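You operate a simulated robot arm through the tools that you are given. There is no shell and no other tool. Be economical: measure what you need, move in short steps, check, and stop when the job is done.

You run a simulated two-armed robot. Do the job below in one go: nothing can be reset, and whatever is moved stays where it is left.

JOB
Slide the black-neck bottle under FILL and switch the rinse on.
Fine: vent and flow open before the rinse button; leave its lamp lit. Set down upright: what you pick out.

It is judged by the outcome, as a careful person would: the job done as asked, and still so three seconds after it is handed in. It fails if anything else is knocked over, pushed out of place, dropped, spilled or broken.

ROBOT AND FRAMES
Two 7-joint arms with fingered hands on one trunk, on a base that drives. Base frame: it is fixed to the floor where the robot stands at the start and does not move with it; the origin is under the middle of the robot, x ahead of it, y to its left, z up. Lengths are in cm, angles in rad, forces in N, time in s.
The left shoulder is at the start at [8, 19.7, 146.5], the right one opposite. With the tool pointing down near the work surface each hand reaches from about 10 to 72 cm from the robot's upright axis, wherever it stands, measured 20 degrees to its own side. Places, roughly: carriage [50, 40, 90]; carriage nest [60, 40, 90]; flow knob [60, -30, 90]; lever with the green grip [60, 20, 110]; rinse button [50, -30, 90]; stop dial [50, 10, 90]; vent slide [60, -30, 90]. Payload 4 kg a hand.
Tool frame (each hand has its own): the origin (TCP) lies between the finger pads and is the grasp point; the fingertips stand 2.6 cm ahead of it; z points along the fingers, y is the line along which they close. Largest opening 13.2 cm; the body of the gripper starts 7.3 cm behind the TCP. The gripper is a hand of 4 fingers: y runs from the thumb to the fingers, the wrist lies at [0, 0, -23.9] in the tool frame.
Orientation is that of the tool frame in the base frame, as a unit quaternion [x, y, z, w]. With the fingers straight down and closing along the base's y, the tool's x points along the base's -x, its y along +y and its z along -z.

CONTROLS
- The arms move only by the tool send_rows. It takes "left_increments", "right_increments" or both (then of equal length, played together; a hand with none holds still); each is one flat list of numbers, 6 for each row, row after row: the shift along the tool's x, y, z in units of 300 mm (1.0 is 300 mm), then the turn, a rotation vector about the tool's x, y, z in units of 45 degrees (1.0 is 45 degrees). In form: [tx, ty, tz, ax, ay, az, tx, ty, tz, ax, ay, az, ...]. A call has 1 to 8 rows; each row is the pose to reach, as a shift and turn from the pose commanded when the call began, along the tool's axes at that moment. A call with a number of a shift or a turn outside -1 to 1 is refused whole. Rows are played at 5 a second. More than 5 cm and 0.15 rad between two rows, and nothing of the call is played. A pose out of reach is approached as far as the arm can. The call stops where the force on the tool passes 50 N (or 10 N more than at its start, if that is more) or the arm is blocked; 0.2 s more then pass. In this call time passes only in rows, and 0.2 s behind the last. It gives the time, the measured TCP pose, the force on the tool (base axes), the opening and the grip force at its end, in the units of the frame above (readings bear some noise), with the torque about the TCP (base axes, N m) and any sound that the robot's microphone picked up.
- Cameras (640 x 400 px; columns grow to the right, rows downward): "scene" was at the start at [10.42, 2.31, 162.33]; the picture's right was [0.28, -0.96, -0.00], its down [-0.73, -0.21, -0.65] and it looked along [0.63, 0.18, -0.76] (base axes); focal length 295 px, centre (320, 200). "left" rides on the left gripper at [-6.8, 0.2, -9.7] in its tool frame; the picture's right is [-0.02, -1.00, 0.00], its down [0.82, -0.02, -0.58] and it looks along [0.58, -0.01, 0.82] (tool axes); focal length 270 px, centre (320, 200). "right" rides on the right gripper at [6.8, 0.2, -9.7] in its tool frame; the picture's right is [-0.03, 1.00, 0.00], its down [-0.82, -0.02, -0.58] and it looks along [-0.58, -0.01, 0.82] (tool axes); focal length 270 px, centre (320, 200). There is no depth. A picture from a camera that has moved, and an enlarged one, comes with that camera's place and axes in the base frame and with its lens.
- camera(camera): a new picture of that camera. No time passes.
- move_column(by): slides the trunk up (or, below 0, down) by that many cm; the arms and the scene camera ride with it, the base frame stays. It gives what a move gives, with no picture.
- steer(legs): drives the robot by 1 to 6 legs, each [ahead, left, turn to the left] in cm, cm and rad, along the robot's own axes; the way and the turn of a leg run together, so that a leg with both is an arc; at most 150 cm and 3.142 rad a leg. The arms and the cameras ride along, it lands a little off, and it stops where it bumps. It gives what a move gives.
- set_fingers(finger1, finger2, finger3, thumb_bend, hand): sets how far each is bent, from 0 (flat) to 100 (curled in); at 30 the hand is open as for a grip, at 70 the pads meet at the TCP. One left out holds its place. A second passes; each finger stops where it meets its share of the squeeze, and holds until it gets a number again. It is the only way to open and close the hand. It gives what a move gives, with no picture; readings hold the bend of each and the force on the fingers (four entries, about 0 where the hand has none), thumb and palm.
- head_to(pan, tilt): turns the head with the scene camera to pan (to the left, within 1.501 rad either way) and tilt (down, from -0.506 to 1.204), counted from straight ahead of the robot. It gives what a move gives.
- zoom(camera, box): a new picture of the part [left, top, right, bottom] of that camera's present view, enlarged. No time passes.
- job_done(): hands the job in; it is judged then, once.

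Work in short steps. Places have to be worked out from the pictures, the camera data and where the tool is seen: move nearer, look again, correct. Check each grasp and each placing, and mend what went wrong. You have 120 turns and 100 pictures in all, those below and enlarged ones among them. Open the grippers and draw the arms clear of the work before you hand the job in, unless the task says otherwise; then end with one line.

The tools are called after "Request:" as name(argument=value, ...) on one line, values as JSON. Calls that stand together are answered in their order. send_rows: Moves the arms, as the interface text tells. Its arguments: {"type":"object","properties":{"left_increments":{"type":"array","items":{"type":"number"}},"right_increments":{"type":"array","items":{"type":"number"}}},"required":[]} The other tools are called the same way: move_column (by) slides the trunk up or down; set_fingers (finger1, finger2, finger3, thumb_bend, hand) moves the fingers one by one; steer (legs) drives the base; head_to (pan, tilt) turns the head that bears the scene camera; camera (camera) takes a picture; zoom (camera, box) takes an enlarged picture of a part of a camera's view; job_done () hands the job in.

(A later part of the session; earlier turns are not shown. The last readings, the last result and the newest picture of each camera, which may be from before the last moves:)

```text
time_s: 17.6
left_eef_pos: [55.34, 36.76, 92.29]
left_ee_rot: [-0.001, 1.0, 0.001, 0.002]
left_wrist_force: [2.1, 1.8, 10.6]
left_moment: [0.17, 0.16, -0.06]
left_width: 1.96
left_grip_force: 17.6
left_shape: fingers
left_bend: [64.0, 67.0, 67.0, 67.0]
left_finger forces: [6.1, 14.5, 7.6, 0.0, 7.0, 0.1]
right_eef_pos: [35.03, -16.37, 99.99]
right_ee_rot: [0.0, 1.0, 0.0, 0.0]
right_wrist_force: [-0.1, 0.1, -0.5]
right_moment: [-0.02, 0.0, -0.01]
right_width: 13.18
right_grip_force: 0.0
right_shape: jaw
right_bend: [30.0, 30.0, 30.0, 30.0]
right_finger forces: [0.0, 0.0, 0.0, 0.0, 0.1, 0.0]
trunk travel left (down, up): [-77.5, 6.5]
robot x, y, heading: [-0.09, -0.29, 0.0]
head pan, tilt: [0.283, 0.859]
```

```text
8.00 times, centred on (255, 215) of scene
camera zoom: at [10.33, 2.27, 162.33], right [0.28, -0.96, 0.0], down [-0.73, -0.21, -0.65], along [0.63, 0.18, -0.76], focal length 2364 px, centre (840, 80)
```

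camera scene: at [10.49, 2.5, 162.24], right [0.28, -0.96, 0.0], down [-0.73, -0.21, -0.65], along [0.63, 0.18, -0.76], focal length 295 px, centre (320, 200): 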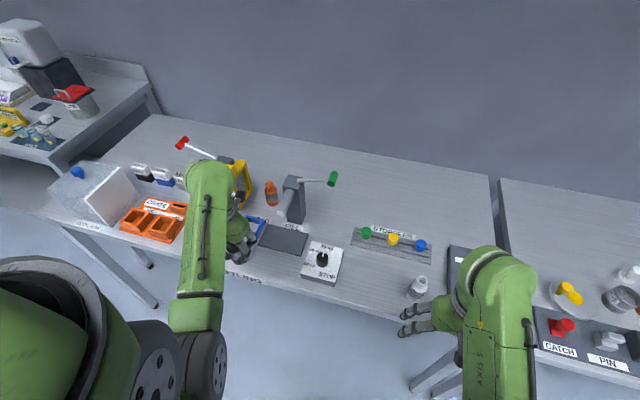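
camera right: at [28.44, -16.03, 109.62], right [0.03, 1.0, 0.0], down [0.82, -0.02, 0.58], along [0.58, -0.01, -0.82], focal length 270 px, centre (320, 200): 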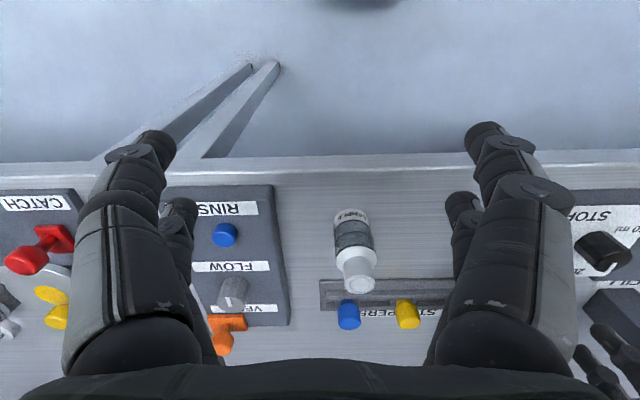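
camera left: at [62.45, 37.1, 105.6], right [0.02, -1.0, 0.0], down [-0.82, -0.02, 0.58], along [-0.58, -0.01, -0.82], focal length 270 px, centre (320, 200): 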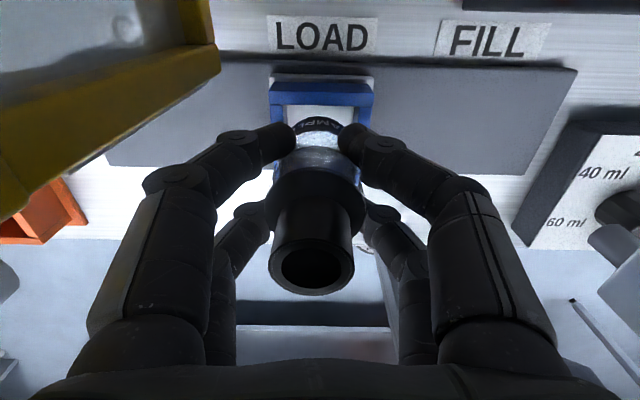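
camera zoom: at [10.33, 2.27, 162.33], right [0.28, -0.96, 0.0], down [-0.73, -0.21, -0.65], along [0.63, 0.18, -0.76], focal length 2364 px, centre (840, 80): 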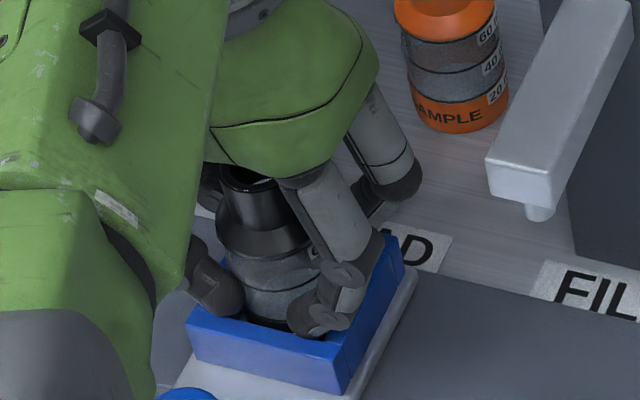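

By height the bottle bottom is at about 86.2, roughly the plate level, so it's pressing on the nest floor. I'll relax the grip slightly so it settles.

Request:
set_fingers(hand="left", finger1=58, finger2=58, finger3=58, thumb_bend=58)

Request:
camera(camera="left")

Request:
zoom(camera="scene", box=[230, 190, 280, 240])

```text
time_s: 18.6
left_eef_pos: [55.33, 36.67, 92.55]
left_ee_rot: [0.0, 1.0, 0.002, 0.003]
left_wrist_force: [2.0, 0.4, 20.6]
left_moment: [0.21, 0.2, -0.07]
left_width: 4.12
left_grip_force: 10.9
left_shape: fingers
left_bend: [58.0, 61.0, 62.0, 57.0]
left_finger forces: [4.3, 9.1, 7.4, 0.0, 0.0, 0.0]
right_eef_pos: [35.03, -16.35, 100.08]
right_ee_rot: [0.0, 1.0, 0.001, 0.001]
right_wrist_force: [0.6, 0.3, 0.4]
right_moment: [0.0, -0.01, -0.03]
right_width: 13.18
right_grip_force: 0.0
right_shape: jaw
right_bend: [30.0, 30.0, 30.0, 30.0]
right_finger forces: [0.0, 0.0, 0.0, 0.0, 0.0, 0.0]
trunk travel left (down, up): [-77.5, 6.5]
robot x, y, heading: [0.22, -0.25, -0.002]
head pan, tilt: [0.283, 0.859]
```

```text
68 pictures are left
camera left: at [62.22, 36.77, 102.4], right [0.02, -1.0, 0.0], down [-0.82, -0.02, 0.57], along [-0.57, -0.01, -0.82], focal length 270 px, centre (320, 200)
```

left: 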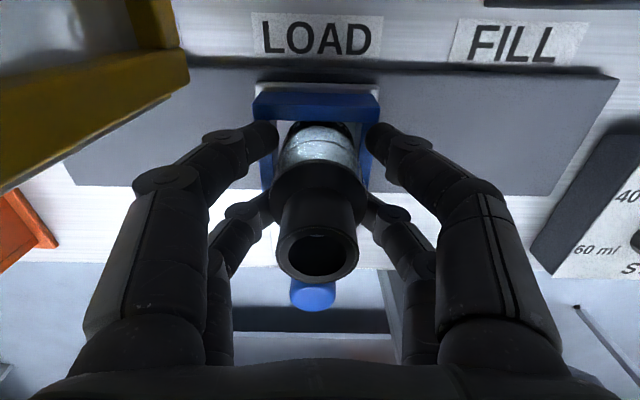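

```text
8.00 times, centred on (255, 215) of scene
camera zoom: at [10.14, 2.09, 162.36], right [0.28, -0.96, 0.0], down [-0.73, -0.21, -0.66], along [0.63, 0.18, -0.76], focal length 2364 px, centre (840, 80)
```

zoom: 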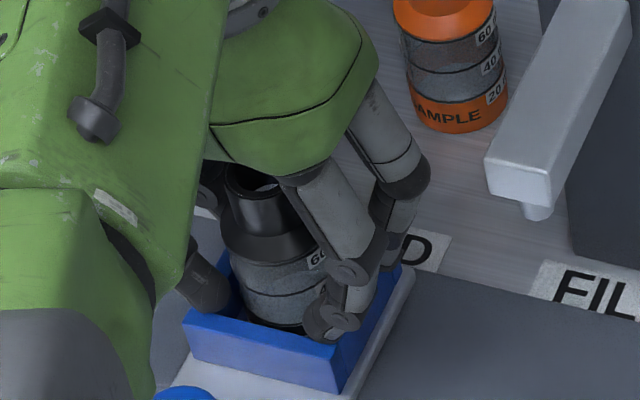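

The back fingertips press on the rim with 20 N. I'll raise the hand 1 cm and check that the bottle stays.

Request:
send_rows(left_increments=[0, 0, -0.015, 0, 0, 0, 0, 0, -0.03, 0, 0, 0])

Request:
camera(camera="left")

Request:
zoom(camera="scene", box=[230, 190, 280, 240])

```text
time_s: 19.2
left_eef_pos: [55.29, 36.8, 93.02]
left_ee_rot: [0.0, 1.0, 0.0, -0.002]
left_wrist_force: [-0.1, -0.1, -0.5]
left_moment: [-0.01, 0.01, -0.01]
left_width: 4.19
left_grip_force: 0.0
left_shape: fingers
left_bend: [57.0, 57.0, 57.0, 57.0]
left_finger forces: [0.0, 0.0, 0.0, 0.0, 0.1, 0.0]
right_eef_pos: [35.22, -16.26, 100.07]
right_ee_rot: [0.001, 1.0, -0.001, 0.0]
right_wrist_force: [0.3, 0.2, 0.8]
right_moment: [0.0, -0.01, 0.03]
right_width: 13.21
right_grip_force: 0.1
right_shape: jaw
right_bend: [30.0, 30.0, 30.0, 30.0]
right_finger forces: [0.1, 0.0, 0.1, 0.0, 0.0, 0.0]
trunk travel left (down, up): [-77.5, 6.5]
robot x, y, heading: [0.06, 0.18, 0.002]
head pan, tilt: [0.283, 0.859]
```

```text
66 pictures are left
camera left: at [62.26, 36.92, 102.77], right [0.02, -1.0, 0.0], down [-0.81, -0.02, 0.58], along [-0.58, -0.01, -0.81], focal length 270 px, centre (320, 200)
```

left: 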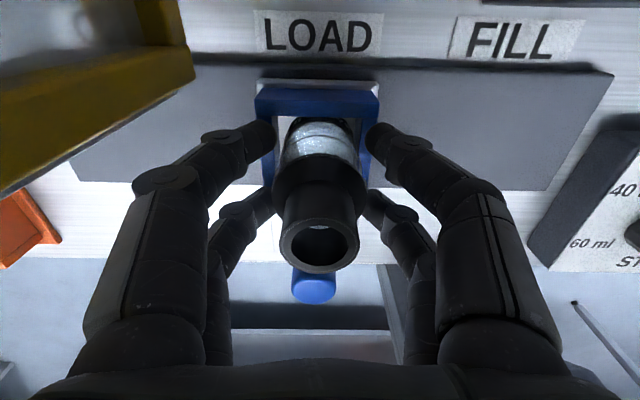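

```text
8.00 times, centred on (255, 215) of scene
camera zoom: at [10.45, 2.37, 162.3], right [0.28, -0.96, 0.0], down [-0.73, -0.21, -0.65], along [0.63, 0.18, -0.76], focal length 2364 px, centre (840, 80)
```

zoom: 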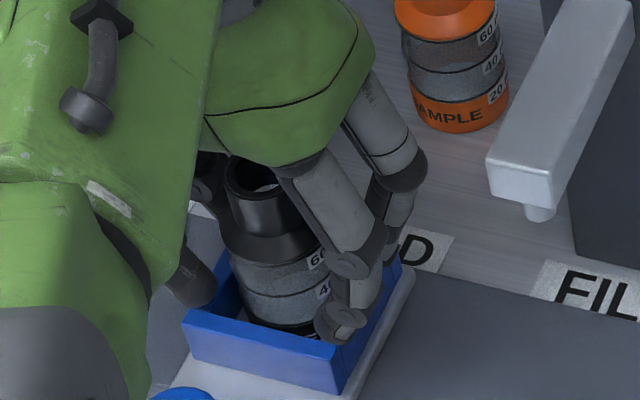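

All forces are zero and the bottle stands upright in the nest. I'll open a bit more and go straight up.

Request:
set_fingers(hand="left", finger1=50, finger2=50, finger3=50, thumb_bend=50)

Request:
send_rows(left_increments=[0, 0, -0.1, 0, 0, 0, 0, 0, -0.2, 0, 0, 0, 0, 0, -0.3, 0, 0, 0])

Request:
camera(camera="left")

Request:
zoom(camera="scene", box=[210, 170, 290, 250])

```text
time_s: 20.2
left_eef_pos: [55.41, 36.71, 93.35]
left_ee_rot: [0.0, 1.0, 0.0, 0.001]
left_wrist_force: [0.2, -0.4, -0.6]
left_moment: [-0.01, -0.03, 0.04]
left_width: 6.53
left_grip_force: 0.1
left_shape: fingers
left_bend: [50.0, 50.0, 50.0, 50.0]
left_finger forces: [0.1, 0.0, 0.0, 0.0, 0.1, 0.0]
right_eef_pos: [35.26, -16.16, 100.02]
right_ee_rot: [0.001, 1.0, 0.001, 0.0]
right_wrist_force: [-0.3, -0.4, -0.6]
right_moment: [-0.01, -0.01, 0.0]
right_width: 13.19
right_grip_force: 0.1
right_shape: jaw
right_bend: [30.0, 30.0, 30.0, 30.0]
right_finger forces: [0.0, 0.0, 0.1, 0.1, 0.1, 0.0]
trunk travel left (down, up): [-77.5, 6.5]
robot x, y, heading: [0.07, -0.03, -0.003]
head pan, tilt: [0.283, 0.859]
```

```text
time_s: 21.0
left_eef_pos: [55.51, 36.72, 102.26]
left_ee_rot: [0.0, 1.0, 0.001, 0.001]
left_wrist_force: [-0.3, -0.5, 0.3]
left_moment: [-0.01, -0.02, 0.03]
left_width: 6.56
left_grip_force: 0.0
left_shape: fingers
left_bend: [50.0, 50.0, 50.0, 50.0]
left_finger forces: [0.0, 0.1, 0.1, 0.0, 0.0, 0.0]
right_eef_pos: [35.19, -16.21, 100.01]
right_ee_rot: [-0.001, 1.0, 0.0, 0.0]
right_wrist_force: [-0.5, 0.8, -0.2]
right_moment: [0.0, -0.02, 0.0]
right_width: 13.17
right_grip_force: 0.2
right_shape: jaw
right_bend: [30.0, 30.0, 30.0, 30.0]
right_finger forces: [0.0, 0.1, 0.1, 0.0, 0.1, 0.0]
trunk travel left (down, up): [-77.5, 6.5]
robot x, y, heading: [-0.05, 0.27, -0.001]
head pan, tilt: [0.283, 0.859]
```

```text
64 pictures are left
camera left: at [62.38, 36.82, 112.04], right [0.03, -1.0, 0.0], down [-0.82, -0.02, 0.58], along [-0.58, -0.01, -0.82], focal length 270 px, centre (320, 200)
```

left: 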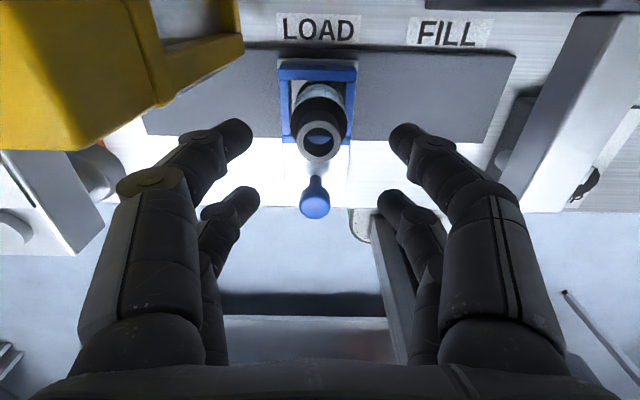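

```text
5.00 times, centred on (250, 210) of scene
camera zoom: at [10.42, 2.31, 162.32], right [0.28, -0.96, 0.0], down [-0.73, -0.21, -0.65], along [0.63, 0.18, -0.76], focal length 1477 px, centre (670, 150)
```

zoom: 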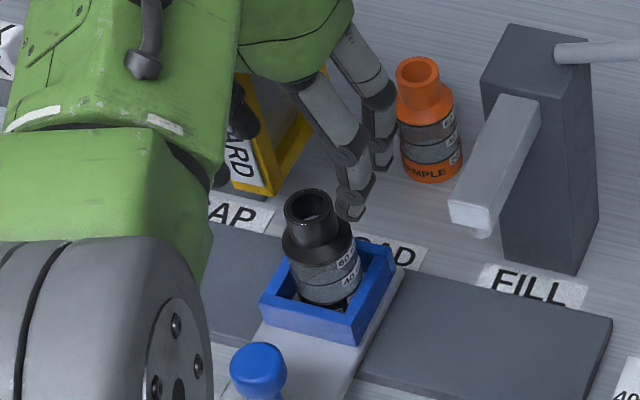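

The bottle is seated upright in the nest. FILL is at y ≈ 25.8, so the slide is about 11.2 cm. The handle ball is near (47.3, 37, 91.4). I'll tilt the hand 0.6 rad so the body and camera stay behind and clear of the spout during the slide.

Request:
send_rows(left_increments=[0.12, 0, 0, 0, -0.19, 0, 0.24, 0.005, 0, 0, -0.38, 0, 0.36, 0.01, 0, 0, -0.57, 0, 0.42, 0.01, 0, 0, -0.76, 0])

Request:
camera(camera="left")

Request:
camera(camera="scene")

```text
time_s: 22.0
left_eef_pos: [51.23, 36.83, 113.65]
left_ee_rot: [0.078, 0.917, 0.057, 0.388]
left_wrist_force: [0.2, 0.9, -0.3]
left_moment: [0.0, 0.03, 0.02]
left_width: 6.54
left_grip_force: 0.0
left_shape: fingers
left_bend: [50.0, 50.0, 50.0, 50.0]
left_finger forces: [0.0, 0.1, 0.0, 0.0, 0.0, 0.0]
right_eef_pos: [35.27, -16.25, 100.04]
right_ee_rot: [0.0, 1.0, -0.001, 0.0]
right_wrist_force: [0.0, -0.1, 0.2]
right_moment: [0.02, 0.01, 0.02]
right_width: 13.2
right_grip_force: 0.1
right_shape: jaw
right_bend: [30.0, 30.0, 30.0, 30.0]
right_finger forces: [0.0, 0.0, 0.0, 0.0, 0.0, 0.0]
trunk travel left (down, up): [-77.5, 6.5]
robot x, y, heading: [-0.42, -0.27, 0.001]
head pan, tilt: [0.283, 0.859]
stopped in row 4 (left hand): the arm was blocked; the commanded pose is now the measured one
```

```text
62 pictures are left
camera left: at [49.14, 35.32, 125.28], right [-0.08, -0.99, -0.15], down [-0.98, 0.11, -0.18], along [0.19, 0.13, -0.97], focal length 270 px, centre (320, 200)
```

left: 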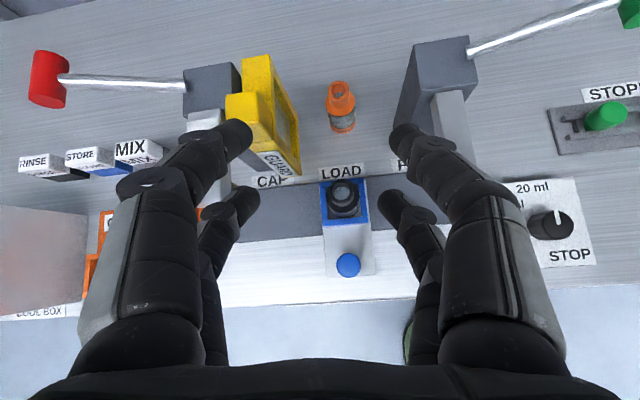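

```text
61 pictures are left
camera scene: at [10.53, 2.28, 162.41], right [0.28, -0.96, 0.0], down [-0.73, -0.21, -0.65], along [0.63, 0.18, -0.76], focal length 295 px, centre (320, 200)
```

scene: 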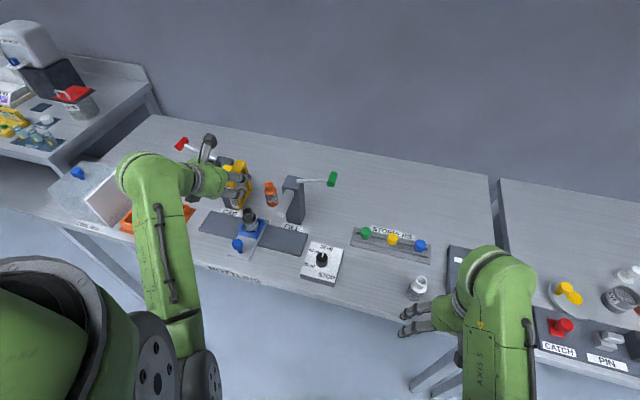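

The arm folded against its limit and stopped at z 114, tilted about 0.8. Nothing was touched: the bottle is still upright in the nest. I'll back the base up 15 cm to give the tilted arm room.

Request:
steer(legs=[[-15, 0, 0]])

Request:
camera(camera="left")

```text
time_s: 23.4
left_eef_pos: [36.61, 36.97, 113.42]
left_ee_rot: [0.076, 0.917, 0.056, 0.388]
left_wrist_force: [0.1, 0.1, -0.2]
left_moment: [-0.02, 0.0, -0.03]
left_width: 6.57
left_grip_force: 0.1
left_shape: fingers
left_bend: [50.0, 50.0, 50.0, 50.0]
left_finger forces: [0.0, 0.0, 0.0, 0.1, 0.0, 0.0]
right_eef_pos: [20.53, -16.24, 99.91]
right_ee_rot: [-0.001, 1.0, 0.0, -0.002]
right_wrist_force: [0.3, -0.6, -0.2]
right_moment: [-0.05, 0.02, 0.04]
right_width: 13.18
right_grip_force: 0.1
right_shape: jaw
right_bend: [30.0, 30.0, 30.0, 30.0]
right_finger forces: [0.0, 0.0, 0.1, 0.1, 0.1, 0.1]
trunk travel left (down, up): [-77.5, 6.5]
robot x, y, heading: [-14.85, -0.0, 0.006]
head pan, tilt: [0.283, 0.859]
```

```text
60 pictures are left
camera left: at [34.43, 35.36, 124.99], right [-0.08, -0.99, -0.14], down [-0.98, 0.11, -0.17], along [0.19, 0.13, -0.97], focal length 270 px, centre (320, 200)
```

left: 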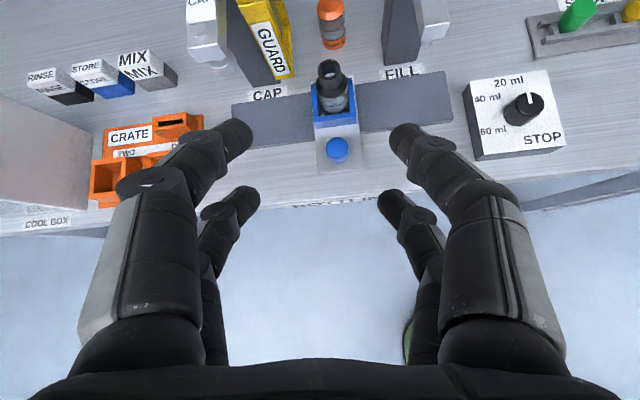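

The base is back and the view is clear. I'll square up the hand and lower it to a point in front of the knob, around (40, 37, 98.5).

Request:
send_rows(left_increments=[0.068, -0.017, 0.106, 0.014, 0, -0.06, 0.136, -0.035, 0.212, 0.028, 0, -0.12, 0.203, -0.052, 0.317, 0.042, 0, -0.18, 0.271, -0.07, 0.423, 0.056, 0, -0.233])

Request:
camera(camera="left")

Request:
camera(camera="scene")

```text
time_s: 24.4
left_eef_pos: [39.41, 36.95, 98.76]
left_ee_rot: [0.002, 0.921, -0.001, 0.39]
left_wrist_force: [0.6, 0.1, -0.5]
left_moment: [-0.03, 0.02, 0.01]
left_width: 6.56
left_grip_force: 0.1
left_shape: fingers
left_bend: [50.0, 50.0, 50.0, 50.0]
left_finger forces: [0.1, 0.1, 0.0, 0.0, 0.1, 0.0]
right_eef_pos: [20.23, -16.15, 100.1]
right_ee_rot: [-0.001, 1.0, 0.0, 0.0]
right_wrist_force: [0.2, -1.0, 0.0]
right_moment: [-0.01, -0.01, 0.02]
right_width: 13.2
right_grip_force: 0.0
right_shape: jaw
right_bend: [30.0, 30.0, 30.0, 30.0]
right_finger forces: [0.0, 0.1, 0.1, 0.0, 0.0, 0.0]
trunk travel left (down, up): [-77.5, 6.5]
robot x, y, heading: [-14.6, 0.03, 0.007]
head pan, tilt: [0.283, 0.859]
```

```text
59 pictures are left
camera left: at [37.38, 36.98, 110.34], right [0.01, -1.0, 0.02], down [-0.98, -0.02, -0.18], along [0.18, -0.01, -0.98], focal length 270 px, centre (320, 200)
```

left: 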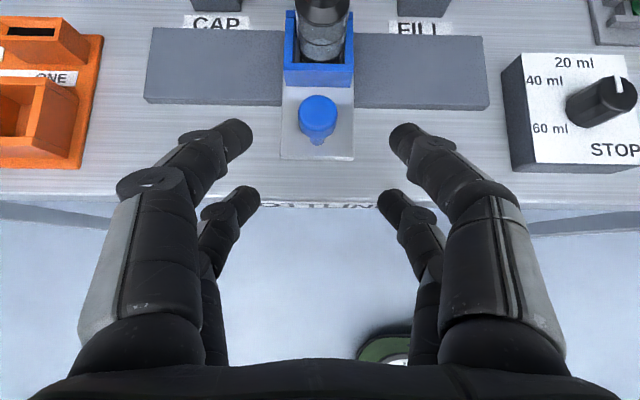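

```text
58 pictures are left
camera scene: at [-4.51, 2.39, 162.34], right [0.28, -0.96, 0.0], down [-0.73, -0.21, -0.65], along [0.63, 0.18, -0.76], focal length 295 px, centre (320, 200)
```

scene: 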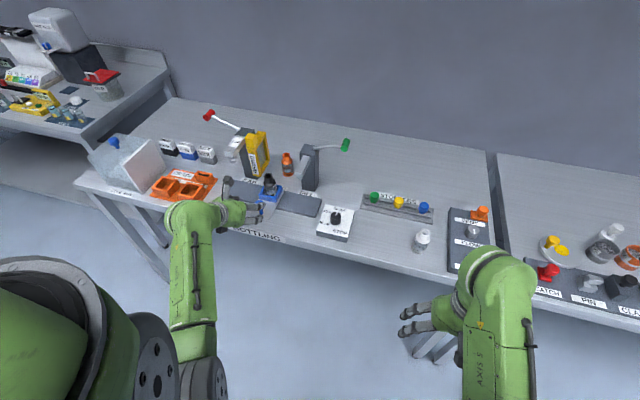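

The knob is on the approach line, near (47.6, 37.0, 91.4). I'll advance about 10.9 cm along the fingers.

Request:
send_rows(left_increments=[0, 0.003, 0.12, 0, 0, 0, -0.005, 0.003, 0.24, 0, 0, 0, -0.009, 0.003, 0.355, 0, 0, 0])

Request:
camera(camera="left")

```text
time_s: 25.2
left_eef_pos: [47.66, 36.93, 91.41]
left_ee_rot: [0.002, 0.921, -0.001, 0.389]
left_wrist_force: [-0.6, -0.1, -0.1]
left_moment: [-0.01, -0.01, -0.02]
left_width: 6.54
left_grip_force: 0.1
left_shape: fingers
left_bend: [50.0, 50.0, 50.0, 50.0]
left_finger forces: [0.1, 0.0, 0.0, 0.1, 0.0, 0.0]
right_eef_pos: [20.43, -16.12, 99.94]
right_ee_rot: [-0.001, 1.0, 0.0, -0.001]
right_wrist_force: [0.3, 0.9, 0.2]
right_moment: [0.0, -0.02, 0.03]
right_width: 13.16
right_grip_force: 0.0
right_shape: jaw
right_bend: [30.0, 30.0, 30.0, 30.0]
right_finger forces: [0.0, 0.0, 0.0, 0.1, 0.0, 0.1]
trunk travel left (down, up): [-77.5, 6.5]
robot x, y, heading: [-14.8, -0.19, 0.009]
head pan, tilt: [0.283, 0.859]
```

```text
57 pictures are left
camera left: at [45.54, 37.03, 103.03], right [0.01, -1.0, 0.02], down [-0.98, -0.02, -0.18], along [0.18, -0.01, -0.98], focal length 270 px, centre (320, 200)
```

left: 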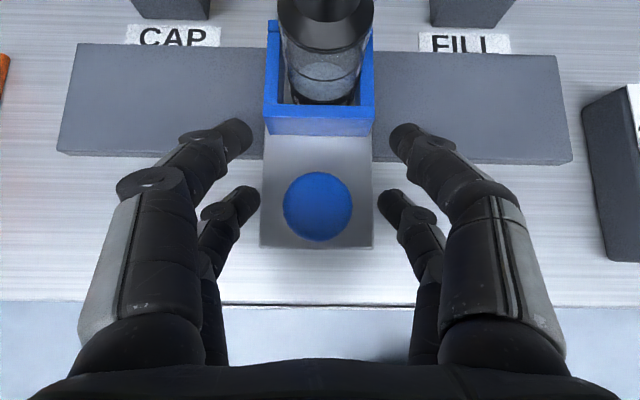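

The knob is centred between the fingers, so I'll close on it.

Request:
set_fingers(hand="left", finger1=68, finger2=68, finger3=68, thumb_bend=68)

Request:
camera(camera="left")

```text
time_s: 26.2
left_eef_pos: [47.5, 36.96, 91.49]
left_ee_rot: [0.002, 0.921, -0.001, 0.39]
left_wrist_force: [1.4, 0.2, 0.2]
left_moment: [0.02, 0.01, 0.0]
left_width: 0.73
left_grip_force: 1.3
left_shape: fingers
left_bend: [68.0, 66.0, 67.0, 68.0]
left_finger forces: [0.0, 1.0, 0.9, 0.0, 0.0, 0.0]
right_eef_pos: [20.23, -16.22, 100.09]
right_ee_rot: [-0.001, 1.0, 0.0, 0.0]
right_wrist_force: [-0.4, 0.9, 0.7]
right_moment: [0.0, 0.01, 0.0]
right_width: 13.19
right_grip_force: 0.0
right_shape: jaw
right_bend: [30.0, 30.0, 30.0, 30.0]
right_finger forces: [0.1, 0.1, 0.1, 0.0, 0.0, 0.0]
trunk travel left (down, up): [-77.5, 6.5]
robot x, y, heading: [-14.91, -0.36, 0.003]
head pan, tilt: [0.283, 0.859]
```

```text
56 pictures are left
camera left: at [45.44, 37.02, 103.14], right [0.01, -1.0, 0.02], down [-0.98, -0.02, -0.18], along [0.18, -0.01, -0.98], focal length 270 px, centre (320, 200)
```

left: 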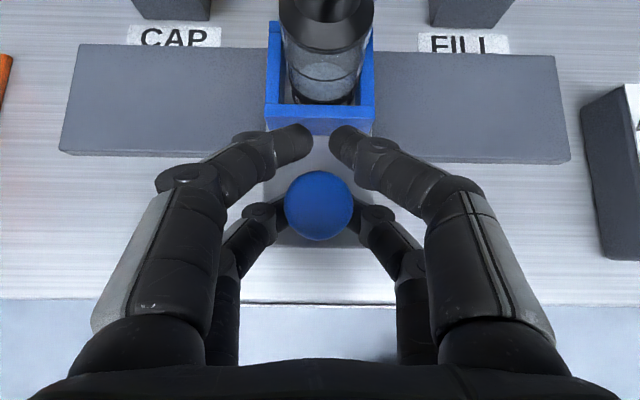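

The lower pair holds the stem and the upper pair cages the ball. I'll slide toward FILL slowly, 5.5 cm first.

Request:
send_rows(left_increments=[0, -0.012, 0, 0, 0, 0, 0, -0.035, 0, 0, 0, 0, 0, -0.06, 0, 0, 0, 0, 0, -0.085, 0, 0, 0, 0, 0, -0.11, 0, 0, 0, 0, 0, -0.135, 0, 0, 0, 0, 0, -0.16, 0, 0, 0, 0, 0, -0.183, 0, 0, 0, 0])

Request:
camera(camera="left")

```text
time_s: 28.0
left_eef_pos: [47.39, 31.56, 91.42]
left_ee_rot: [0.002, 0.921, 0.0, 0.39]
left_wrist_force: [1.9, 0.8, 0.2]
left_moment: [0.0, -0.04, -0.03]
left_width: 0.75
left_grip_force: 1.5
left_shape: fingers
left_bend: [68.0, 66.0, 67.0, 68.0]
left_finger forces: [0.1, 1.6, 0.7, 0.1, 0.0, 0.0]
right_eef_pos: [20.33, -16.28, 100.01]
right_ee_rot: [-0.001, 1.0, 0.0, 0.001]
right_wrist_force: [0.4, 0.3, 1.0]
right_moment: [0.01, 0.0, 0.04]
right_width: 13.2
right_grip_force: 0.1
right_shape: jaw
right_bend: [30.0, 30.0, 30.0, 30.0]
right_finger forces: [0.1, 0.1, 0.1, 0.0, 0.0, 0.0]
trunk travel left (down, up): [-77.5, 6.5]
robot x, y, heading: [-14.95, -0.24, -0.001]
head pan, tilt: [0.283, 0.859]
```

```text
55 pictures are left
camera left: at [45.35, 31.59, 103.16], right [0.01, -1.0, 0.02], down [-0.98, -0.02, -0.18], along [0.18, -0.01, -0.98], focal length 270 px, centre (320, 200)
```

left: 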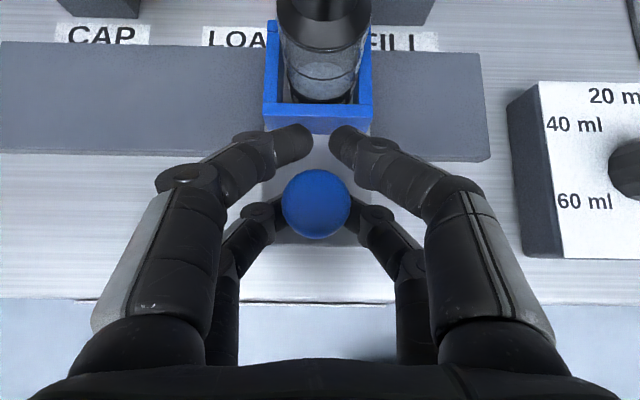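

It slides freely and the bottle stays upright. I'll do another 4 cm, then check against the spout.

Request:
send_rows(left_increments=[0, -0.012, 0, 0, 0, 0, 0, -0.035, 0, 0, 0, 0, 0, -0.06, 0, 0, 0, 0, 0, -0.085, 0, 0, 0, 0, 0, -0.11, 0, 0, 0, 0, 0, -0.133, 0, 0, 0, 0])

Request:
camera(camera="left")

Request:
zoom(camera="scene", box=[230, 130, 350, 250])

```text
time_s: 29.4
left_eef_pos: [47.34, 27.39, 91.47]
left_ee_rot: [0.001, 0.921, 0.0, 0.389]
left_wrist_force: [1.3, 0.2, 0.8]
left_moment: [0.0, -0.09, -0.01]
left_width: 0.75
left_grip_force: 1.1
left_shape: fingers
left_bend: [68.0, 66.0, 67.0, 68.0]
left_finger forces: [0.0, 1.7, 0.7, 0.1, 0.0, 0.0]
right_eef_pos: [20.27, -16.28, 100.08]
right_ee_rot: [-0.001, 1.0, 0.0, 0.0]
right_wrist_force: [0.3, -0.7, 0.5]
right_moment: [0.01, -0.02, 0.0]
right_width: 13.17
right_grip_force: 0.1
right_shape: jaw
right_bend: [30.0, 30.0, 30.0, 30.0]
right_finger forces: [0.1, 0.0, 0.0, 0.0, 0.1, 0.0]
trunk travel left (down, up): [-77.5, 6.5]
robot x, y, heading: [-14.81, 0.11, 0.004]
head pan, tilt: [0.283, 0.859]
```

```text
54 pictures are left
camera left: at [45.35, 27.6, 103.13], right [0.01, -1.0, 0.02], down [-0.98, -0.02, -0.18], along [0.18, -0.01, -0.98], focal length 270 px, centre (320, 200)
```

left: 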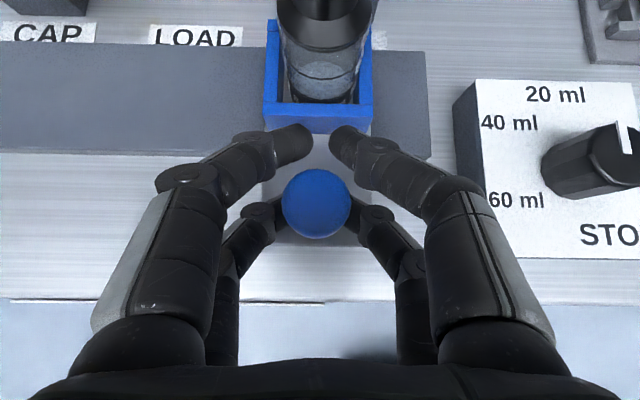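

```text
3.33 times, centred on (290, 190) of scene
camera zoom: at [-4.52, 2.3, 162.33], right [0.28, -0.96, 0.0], down [-0.73, -0.21, -0.65], along [0.63, 0.18, -0.76], focal length 985 px, centre (420, 233)
```

zoom: 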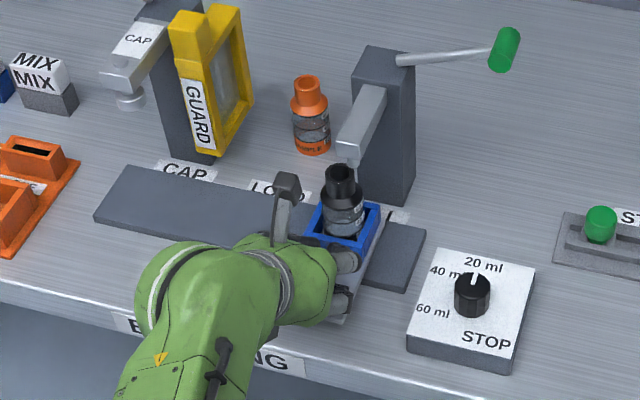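

The neck is close to the nozzle. I'll zoom in to measure the remaining offset.

Request:
zoom(camera="scene", box=[270, 150, 320, 200])

Request:
head_to(pan=0.6, tilt=0.75)

Request:
camera(camera="scene")

```text
8.00 times, centred on (295, 175) of scene
camera zoom: at [-4.52, 2.3, 162.33], right [0.28, -0.96, 0.0], down [-0.73, -0.21, -0.65], along [0.63, 0.18, -0.76], focal length 2364 px, centre (520, 400)
```

zoom: 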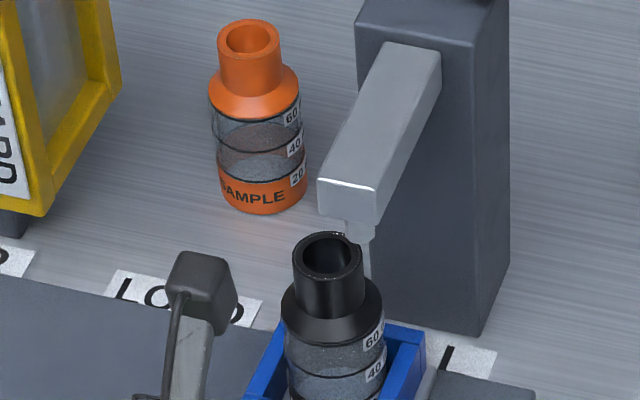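

```text
time_s: 30.2
left_eef_pos: [47.4, 27.45, 91.45]
left_ee_rot: [0.002, 0.92, -0.001, 0.392]
left_wrist_force: [1.5, 0.4, 1.7]
left_moment: [0.02, -0.04, -0.02]
left_width: 0.75
left_grip_force: 1.3
left_shape: fingers
left_bend: [68.0, 66.0, 67.0, 68.0]
left_finger forces: [0.0, 1.4, 0.8, 0.0, 0.0, 0.1]
right_eef_pos: [20.27, -16.16, 100.03]
right_ee_rot: [-0.002, 1.0, 0.0, 0.0]
right_wrist_force: [0.2, 0.3, 0.5]
right_moment: [-0.01, -0.01, 0.03]
right_width: 13.18
right_grip_force: 0.0
right_shape: jaw
right_bend: [30.0, 30.0, 30.0, 30.0]
right_finger forces: [0.0, 0.0, 0.1, 0.0, 0.0, 0.0]
trunk travel left (down, up): [-77.5, 6.5]
robot x, y, heading: [-15.05, 0.08, 0.003]
head pan, tilt: [0.6, 0.75]
```

```text
51 pictures are left
camera scene: at [-5.13, 4.83, 163.19], right [0.57, -0.82, 0.0], down [-0.56, -0.39, -0.73], along [0.6, 0.41, -0.68], focal length 295 px, centre (320, 200)
```

scene: 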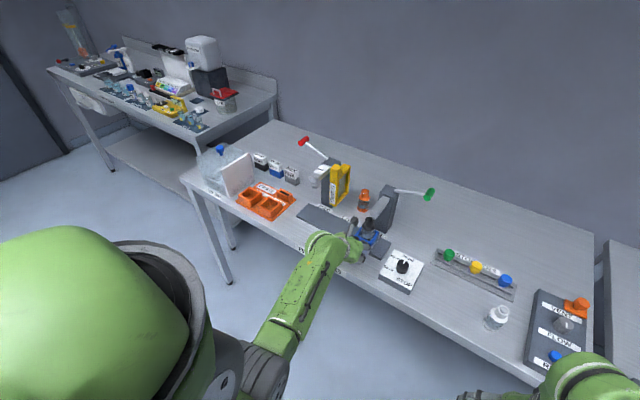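

I'll zoom from the new head angle to check the height clearance and the remaining y offset.

Request:
zoom(camera="scene", box=[350, 180, 400, 240])

```text
6.67 times, centred on (375, 210) of scene
camera zoom: at [-5.13, 4.83, 163.19], right [0.57, -0.82, 0.0], down [-0.56, -0.39, -0.73], along [0.6, 0.41, -0.68], focal length 1970 px, centre (-47, 133)
```

zoom: 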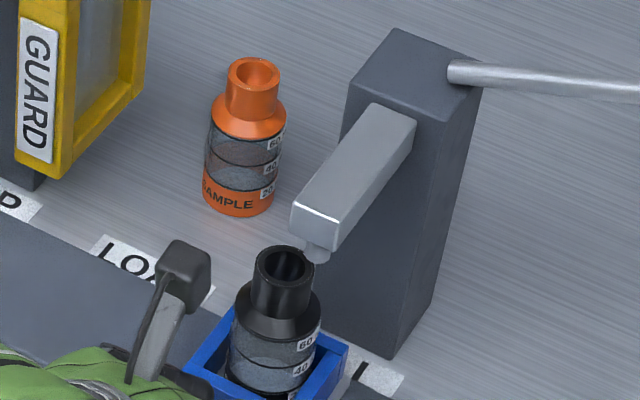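

The neck is still about 1.6 cm short of the nozzle, which sits at about (56, 26.0) with its tip above the bottle top. I'll move in small steps, 1 cm first.

Request:
send_rows(left_increments=[0, -0.012, 0, 0, 0, 0, 0, -0.024, 0, 0, 0, 0, 0, -0.036, 0, 0, 0, 0])

Request:
zoom(camera="scene", box=[350, 180, 400, 240])

```text
time_s: 31.0
left_eef_pos: [47.4, 26.32, 91.51]
left_ee_rot: [0.002, 0.921, 0.0, 0.391]
left_wrist_force: [0.5, 0.4, -0.2]
left_moment: [0.0, -0.03, -0.04]
left_width: 0.77
left_grip_force: 1.2
left_shape: fingers
left_bend: [68.0, 66.0, 67.0, 68.0]
left_finger forces: [0.0, 1.1, 0.9, 0.0, 0.0, 0.1]
right_eef_pos: [20.21, -16.24, 99.96]
right_ee_rot: [-0.002, 1.0, 0.0, 0.0]
right_wrist_force: [-0.3, 0.5, 0.1]
right_moment: [0.02, -0.01, 0.02]
right_width: 13.19
right_grip_force: 0.0
right_shape: jaw
right_bend: [30.0, 30.0, 30.0, 30.0]
right_finger forces: [0.1, 0.0, 0.0, 0.0, 0.1, 0.1]
trunk travel left (down, up): [-77.5, 6.5]
robot x, y, heading: [-15.0, -0.15, 0.002]
head pan, tilt: [0.6, 0.75]
```

```text
6.67 times, centred on (375, 210) of scene
camera zoom: at [-5.13, 4.82, 163.19], right [0.57, -0.82, 0.0], down [-0.56, -0.39, -0.73], along [0.6, 0.41, -0.68], focal length 1970 px, centre (-47, 133)
```

zoom: 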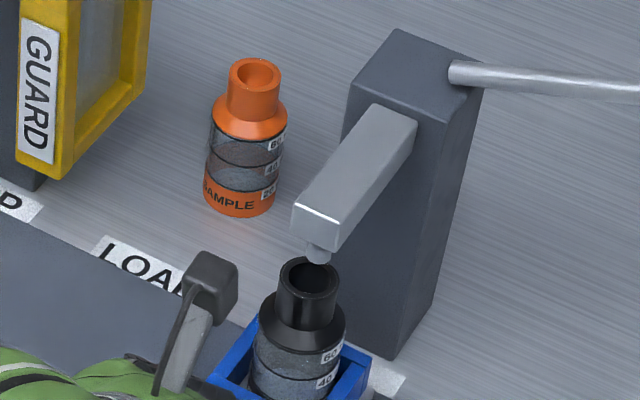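

Forces are nil. The nozzle now sits just above the neck mouth, and about 0.45 cm more centres it.

Request:
send_rows(left_increments=[0, -0.008, 0, 0, 0, 0, 0, -0.015, 0, 0, 0, 0])

Request:
zoom(camera="scene", box=[350, 180, 400, 240])

Request:
camera(camera="left")

```text
time_s: 31.6
left_eef_pos: [47.33, 25.9, 91.4]
left_ee_rot: [0.002, 0.921, 0.0, 0.39]
left_wrist_force: [-0.2, -0.5, -0.3]
left_moment: [0.0, -0.01, 0.01]
left_width: 0.76
left_grip_force: 0.7
left_shape: fingers
left_bend: [68.0, 66.0, 67.0, 68.0]
left_finger forces: [0.0, 1.3, 0.8, 0.1, 0.0, 0.1]
right_eef_pos: [20.25, -16.25, 100.07]
right_ee_rot: [-0.002, 1.0, 0.0, 0.001]
right_wrist_force: [0.5, -0.2, 0.0]
right_moment: [-0.01, 0.01, 0.02]
right_width: 13.19
right_grip_force: 0.0
right_shape: jaw
right_bend: [30.0, 30.0, 30.0, 30.0]
right_finger forces: [0.1, 0.1, 0.0, 0.0, 0.0, 0.0]
trunk travel left (down, up): [-77.5, 6.5]
robot x, y, heading: [-15.01, -0.0, 0.008]
head pan, tilt: [0.6, 0.75]
```

```text
6.67 times, centred on (375, 210) of scene
camera zoom: at [-5.13, 4.83, 163.19], right [0.57, -0.82, 0.0], down [-0.56, -0.39, -0.73], along [0.6, 0.41, -0.68], focal length 1970 px, centre (-47, 133)
```

zoom: 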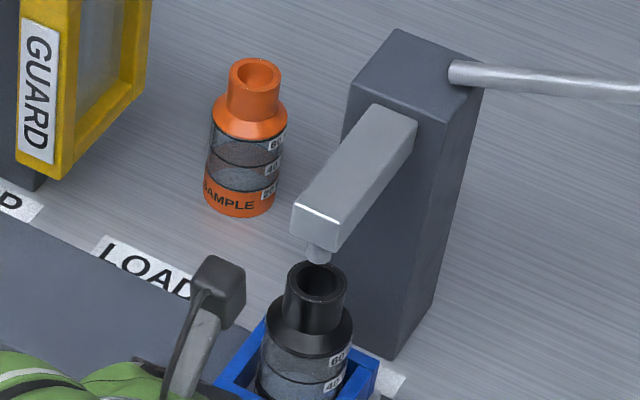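

```text
47 pictures are left
camera left: at [45.39, 26.07, 103.17], right [0.01, -1.0, 0.02], down [-0.98, -0.02, -0.18], along [0.18, -0.01, -0.98], focal length 270 px, centre (320, 200)
```

left: 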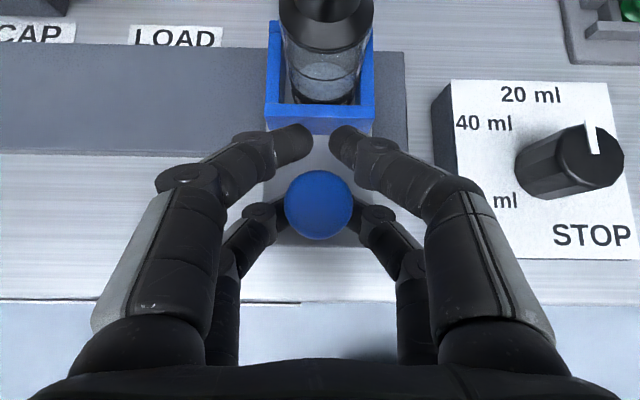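

The neck lines up under the nozzle, and the 11.6 cm travel matches the LOAD–FILL label spacing. I'll open the hand and back out along the fingers.

Request:
set_fingers(hand="left", finger1=48, finger2=48, finger3=48, thumb_bend=48)

Request:
send_rows(left_increments=[0, 0, -0.1, 0, 0, 0, 0, 0, -0.25, 0, 0, 0, 0, 0, -0.4, 0, 0, 0])

Request:
camera(camera="left")

Request:
zoom(camera="scene", box=[340, 180, 420, 260])

```text
time_s: 32.6
left_eef_pos: [47.42, 25.93, 91.54]
left_ee_rot: [0.002, 0.921, -0.001, 0.39]
left_wrist_force: [0.6, 0.8, -0.1]
left_moment: [0.01, -0.02, -0.03]
left_width: 7.21
left_grip_force: 0.2
left_shape: fingers
left_bend: [48.0, 48.0, 48.0, 48.0]
left_finger forces: [0.0, 0.0, 0.0, 0.0, 0.1, 0.0]
right_eef_pos: [20.26, -16.08, 99.9]
right_ee_rot: [-0.001, 1.0, 0.0, 0.0]
right_wrist_force: [0.3, 0.9, -0.9]
right_moment: [0.0, 0.02, 0.0]
right_width: 13.19
right_grip_force: 0.1
right_shape: jaw
right_bend: [30.0, 30.0, 30.0, 30.0]
right_finger forces: [0.0, 0.0, 0.1, 0.1, 0.0, 0.0]
trunk travel left (down, up): [-77.5, 6.5]
robot x, y, heading: [-15.31, 0.35, 0.002]
head pan, tilt: [0.6, 0.75]
```

```text
time_s: 33.5
left_eef_pos: [45.13, 26.69, 109.62]
left_ee_rot: [0.014, 0.881, 0.017, 0.473]
left_wrist_force: [-0.3, -0.9, 0.8]
left_moment: [-0.01, 0.02, -0.01]
left_width: 7.2
left_grip_force: 0.0
left_shape: fingers
left_bend: [48.0, 48.0, 48.0, 48.0]
left_finger forces: [0.0, 0.1, 0.0, 0.0, 0.1, 0.0]
right_eef_pos: [20.28, -16.11, 100.36]
right_ee_rot: [-0.001, 1.0, -0.001, -0.001]
right_wrist_force: [0.3, 0.6, -0.4]
right_moment: [0.02, 0.01, 0.01]
right_width: 13.21
right_grip_force: 0.0
right_shape: jaw
right_bend: [30.0, 30.0, 30.0, 30.0]
right_finger forces: [0.1, 0.1, 0.0, 0.0, 0.1, 0.0]
trunk travel left (down, up): [-77.5, 6.5]
robot x, y, heading: [-14.93, 0.16, -0.0]
head pan, tilt: [0.6, 0.75]
stopped in row 3 (left hand): the arm was blocked; the commanded pose is now the measured one
```

```text
46 pictures are left
camera left: at [40.96, 26.42, 120.67], right [0.0, -1.0, -0.02], down [-0.93, 0.0, -0.36], along [0.36, 0.02, -0.93], focal length 270 px, centre (320, 200)
```

left: 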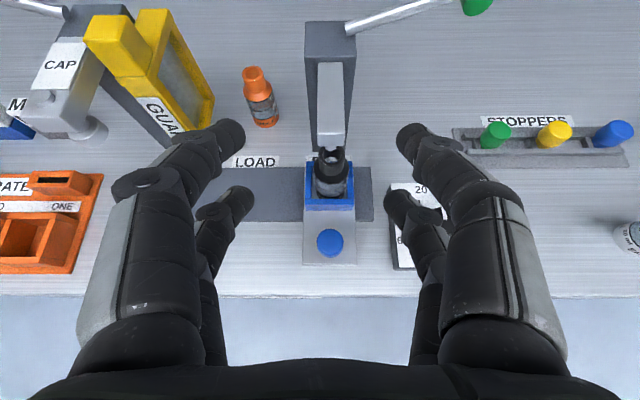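

```text
5.00 times, centred on (380, 220) of scene
camera zoom: at [-5.02, 4.81, 163.54], right [0.57, -0.82, 0.0], down [-0.56, -0.39, -0.73], along [0.6, 0.41, -0.68], focal length 1477 px, centre (20, 100)
```

zoom: 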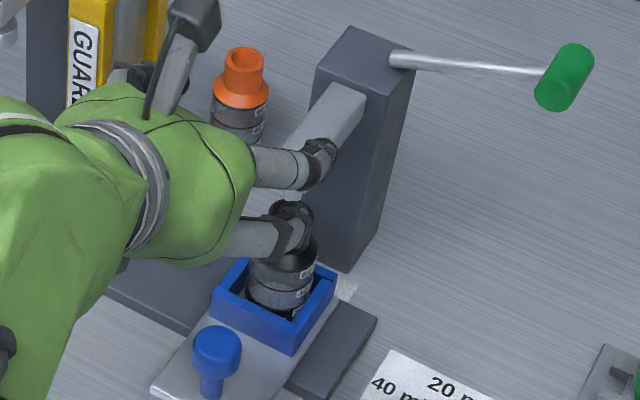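

The nozzle is directly over the neck, and the carriage stayed put. Now I'll tuck the left hand back off the table, tilting it upright again, so the base can go forward for the right arm.

Request:
send_rows(left_increments=[0.086, -0.022, -0.07, 0, 0.18, 0, 0.172, -0.045, -0.14, 0, 0.36, 0, 0.258, -0.067, -0.21, 0, 0.54, 0, 0.344, -0.09, -0.28, 0, 0.72, 0, 0.43, -0.112, -0.353, 0, 0.9, 0])

Request:
head_to(pan=0, tilt=0.8)

Request:
camera(camera="scene")

```text
time_s: 34.4
left_eef_pos: [38.62, 28.3, 112.1]
left_ee_rot: [-0.021, 0.942, 0.039, 0.332]
left_wrist_force: [0.4, -0.1, -0.4]
left_moment: [0.03, 0.04, -0.03]
left_width: 7.22
left_grip_force: 0.1
left_shape: fingers
left_bend: [48.0, 48.0, 48.0, 48.0]
left_finger forces: [0.0, 0.0, 0.0, 0.0, 0.0, 0.0]
right_eef_pos: [20.23, -16.11, 100.32]
right_ee_rot: [0.0, 1.0, -0.001, 0.0]
right_wrist_force: [0.9, -0.6, 0.2]
right_moment: [-0.01, 0.0, -0.01]
right_width: 13.2
right_grip_force: 0.1
right_shape: jaw
right_bend: [30.0, 30.0, 30.0, 30.0]
right_finger forces: [0.1, 0.0, 0.1, 0.0, 0.0, 0.0]
trunk travel left (down, up): [-77.5, 6.5]
robot x, y, heading: [-14.65, 0.04, -0.0]
head pan, tilt: [0.6, 0.75]
stopped in row 4 (left hand): the arm was blocked; the commanded pose is now the measured one
```

```text
time_s: 35.4
left_eef_pos: [38.59, 28.31, 112.23]
left_ee_rot: [-0.021, 0.941, 0.04, 0.336]
left_wrist_force: [-0.2, 0.2, 1.2]
left_moment: [0.05, -0.01, 0.01]
left_width: 7.2
left_grip_force: 0.0
left_shape: fingers
left_bend: [48.0, 48.0, 48.0, 48.0]
left_finger forces: [0.1, 0.0, 0.0, 0.1, 0.1, 0.0]
right_eef_pos: [20.29, -16.28, 100.03]
right_ee_rot: [0.001, 1.0, -0.001, 0.0]
right_wrist_force: [0.4, 0.5, 1.0]
right_moment: [-0.04, 0.03, 0.01]
right_width: 13.17
right_grip_force: 0.1
right_shape: jaw
right_bend: [30.0, 30.0, 30.0, 30.0]
right_finger forces: [0.0, 0.1, 0.0, 0.1, 0.0, 0.0]
trunk travel left (down, up): [-77.5, 6.5]
robot x, y, heading: [-14.71, -0.22, -0.0]
head pan, tilt: [0.0, 0.799]
```

```text
44 pictures are left
camera scene: at [-3.92, 0.15, 162.77], right [0.0, -1.0, 0.0], down [-0.72, 0.0, -0.7], along [0.7, 0.0, -0.72], focal length 295 px, centre (320, 200)
```

scene: 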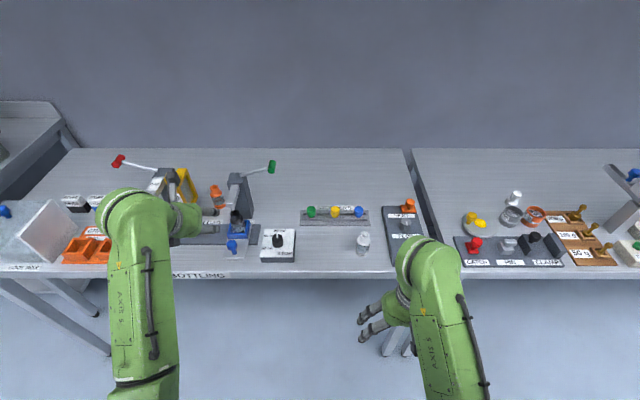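

The left arm can only fold in at a lower height. I'll lower it in front of the table edge while un-tilting.

Request:
send_rows(left_increments=[0.11, -0.027, 0.067, 0, 0.18, 0, 0.22, -0.054, 0.133, 0, 0.36, 0, 0.333, -0.08, 0.2, 0, 0.54, 0])

```text
time_s: 36.2
left_eef_pos: [34.53, 25.99, 100.6]
left_ee_rot: [-0.024, 0.992, 0.034, 0.122]
left_wrist_force: [0.2, 0.6, -0.3]
left_moment: [0.0, 0.02, 0.01]
left_width: 7.24
left_grip_force: 0.0
left_shape: fingers
left_bend: [48.0, 48.0, 48.0, 48.0]
left_finger forces: [0.0, 0.0, 0.0, 0.0, 0.0, 0.1]
right_eef_pos: [20.34, -16.18, 99.76]
right_ee_rot: [0.0, 1.0, 0.001, 0.001]
right_wrist_force: [0.2, -0.3, -0.1]
right_moment: [0.02, 0.07, 0.0]
right_width: 13.2
right_grip_force: 0.1
right_shape: jaw
right_bend: [30.0, 30.0, 30.0, 30.0]
right_finger forces: [0.0, 0.0, 0.1, 0.0, 0.1, 0.0]
trunk travel left (down, up): [-77.5, 6.5]
robot x, y, heading: [-14.67, 0.42, 0.004]
head pan, tilt: [0.0, 0.799]
```

Now I'll pull it back to the mirrored rest pose, pointing down, about 35 cm ahead of the robot.

Request:
send_rows(left_increments=[0.113, -0.04, -0.028, 0, 0.1, 0, 0.226, -0.08, -0.056, 0, 0.2, 0, 0.34, -0.12, -0.084, 0, 0.31, 0, 0.453, -0.16, -0.113, 0, 0.31, 0])

```text
time_s: 37.2
left_eef_pos: [20.61, 20.74, 100.43]
left_ee_rot: [-0.03, 0.999, 0.029, 0.003]
left_wrist_force: [0.1, -0.4, -0.5]
left_moment: [-0.01, 0.0, 0.03]
left_width: 7.25
left_grip_force: 0.1
left_shape: fingers
left_bend: [48.0, 48.0, 48.0, 48.0]
left_finger forces: [0.0, 0.1, 0.0, 0.0, 0.0, 0.1]
right_eef_pos: [20.14, -16.21, 100.03]
right_ee_rot: [0.0, 1.0, 0.0, 0.002]
right_wrist_force: [-0.1, -0.1, 0.7]
right_moment: [-0.02, -0.01, 0.01]
right_width: 13.21
right_grip_force: 0.2
right_shape: jaw
right_bend: [30.0, 30.0, 30.0, 30.0]
right_finger forces: [0.0, 0.0, 0.1, 0.0, 0.0, 0.0]
trunk travel left (down, up): [-77.5, 6.5]
robot x, y, heading: [-14.96, 0.15, -0.003]
head pan, tilt: [0.0, 0.799]
```

The left hand is tucked. I'll drive forward 14 cm again and turn the head to the rinse panel.

Request:
steer(legs=[[14, 0, 0]])

Request:
head_to(pan=-0.45, tilt=0.85)

Request:
camera(camera="scene")

Request:
camera(camera="right")

```text
time_s: 38.5
left_eef_pos: [34.49, 20.55, 100.33]
left_ee_rot: [-0.029, 0.999, 0.029, 0.003]
left_wrist_force: [-0.4, 0.5, -0.5]
left_moment: [0.02, -0.04, -0.01]
left_width: 7.21
left_grip_force: 0.0
left_shape: fingers
left_bend: [48.0, 48.0, 48.0, 48.0]
left_finger forces: [0.1, 0.0, 0.1, 0.0, 0.0, 0.0]
right_eef_pos: [33.88, -16.37, 100.0]
right_ee_rot: [0.001, 1.0, 0.0, 0.001]
right_wrist_force: [0.0, -0.3, 0.7]
right_moment: [-0.01, -0.03, 0.01]
right_width: 13.17
right_grip_force: 0.0
right_shape: jaw
right_bend: [30.0, 30.0, 30.0, 30.0]
right_finger forces: [0.0, 0.1, 0.0, 0.1, 0.0, 0.0]
trunk travel left (down, up): [-77.5, 6.5]
robot x, y, heading: [-1.31, 0.14, 0.003]
head pan, tilt: [0.0, 0.799]
```

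```text
time_s: 39.4
left_eef_pos: [34.81, 20.65, 100.29]
left_ee_rot: [-0.028, 0.999, 0.03, 0.002]
left_wrist_force: [1.1, 0.5, -1.0]
left_moment: [0.01, 0.03, 0.02]
left_width: 7.22
left_grip_force: 0.1
left_shape: fingers
left_bend: [48.0, 48.0, 48.0, 48.0]
left_finger forces: [0.0, 0.1, 0.0, 0.1, 0.0, 0.0]
right_eef_pos: [34.3, -16.35, 100.0]
right_ee_rot: [0.001, 1.0, 0.0, -0.001]
right_wrist_force: [0.0, 0.2, -0.3]
right_moment: [-0.01, 0.04, -0.01]
right_width: 13.21
right_grip_force: 0.0
right_shape: jaw
right_bend: [30.0, 30.0, 30.0, 30.0]
right_finger forces: [0.1, 0.0, 0.1, 0.0, 0.1, 0.0]
trunk travel left (down, up): [-77.5, 6.5]
robot x, y, heading: [-1.32, -0.03, -0.001]
head pan, tilt: [-0.45, 0.85]
```

```text
43 pictures are left
camera scene: at [9.12, -3.27, 162.38], right [-0.44, -0.9, 0.0], down [-0.68, 0.33, -0.66], along [0.59, -0.29, -0.75], focal length 295 px, centre (320, 200)
```

scene: 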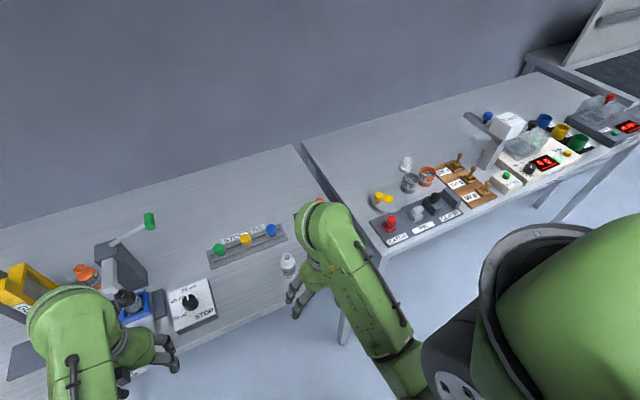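

```text
42 pictures are left
camera right: at [27.4, -16.07, 109.61], right [0.03, 1.0, 0.0], down [0.82, -0.02, 0.58], along [0.58, -0.02, -0.82], focal length 270 px, centre (320, 200)
```

right: 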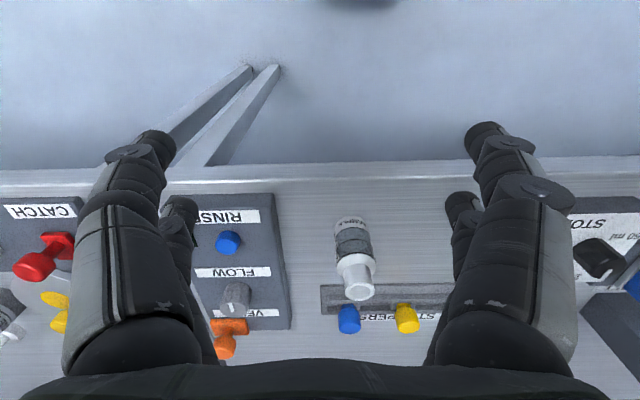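

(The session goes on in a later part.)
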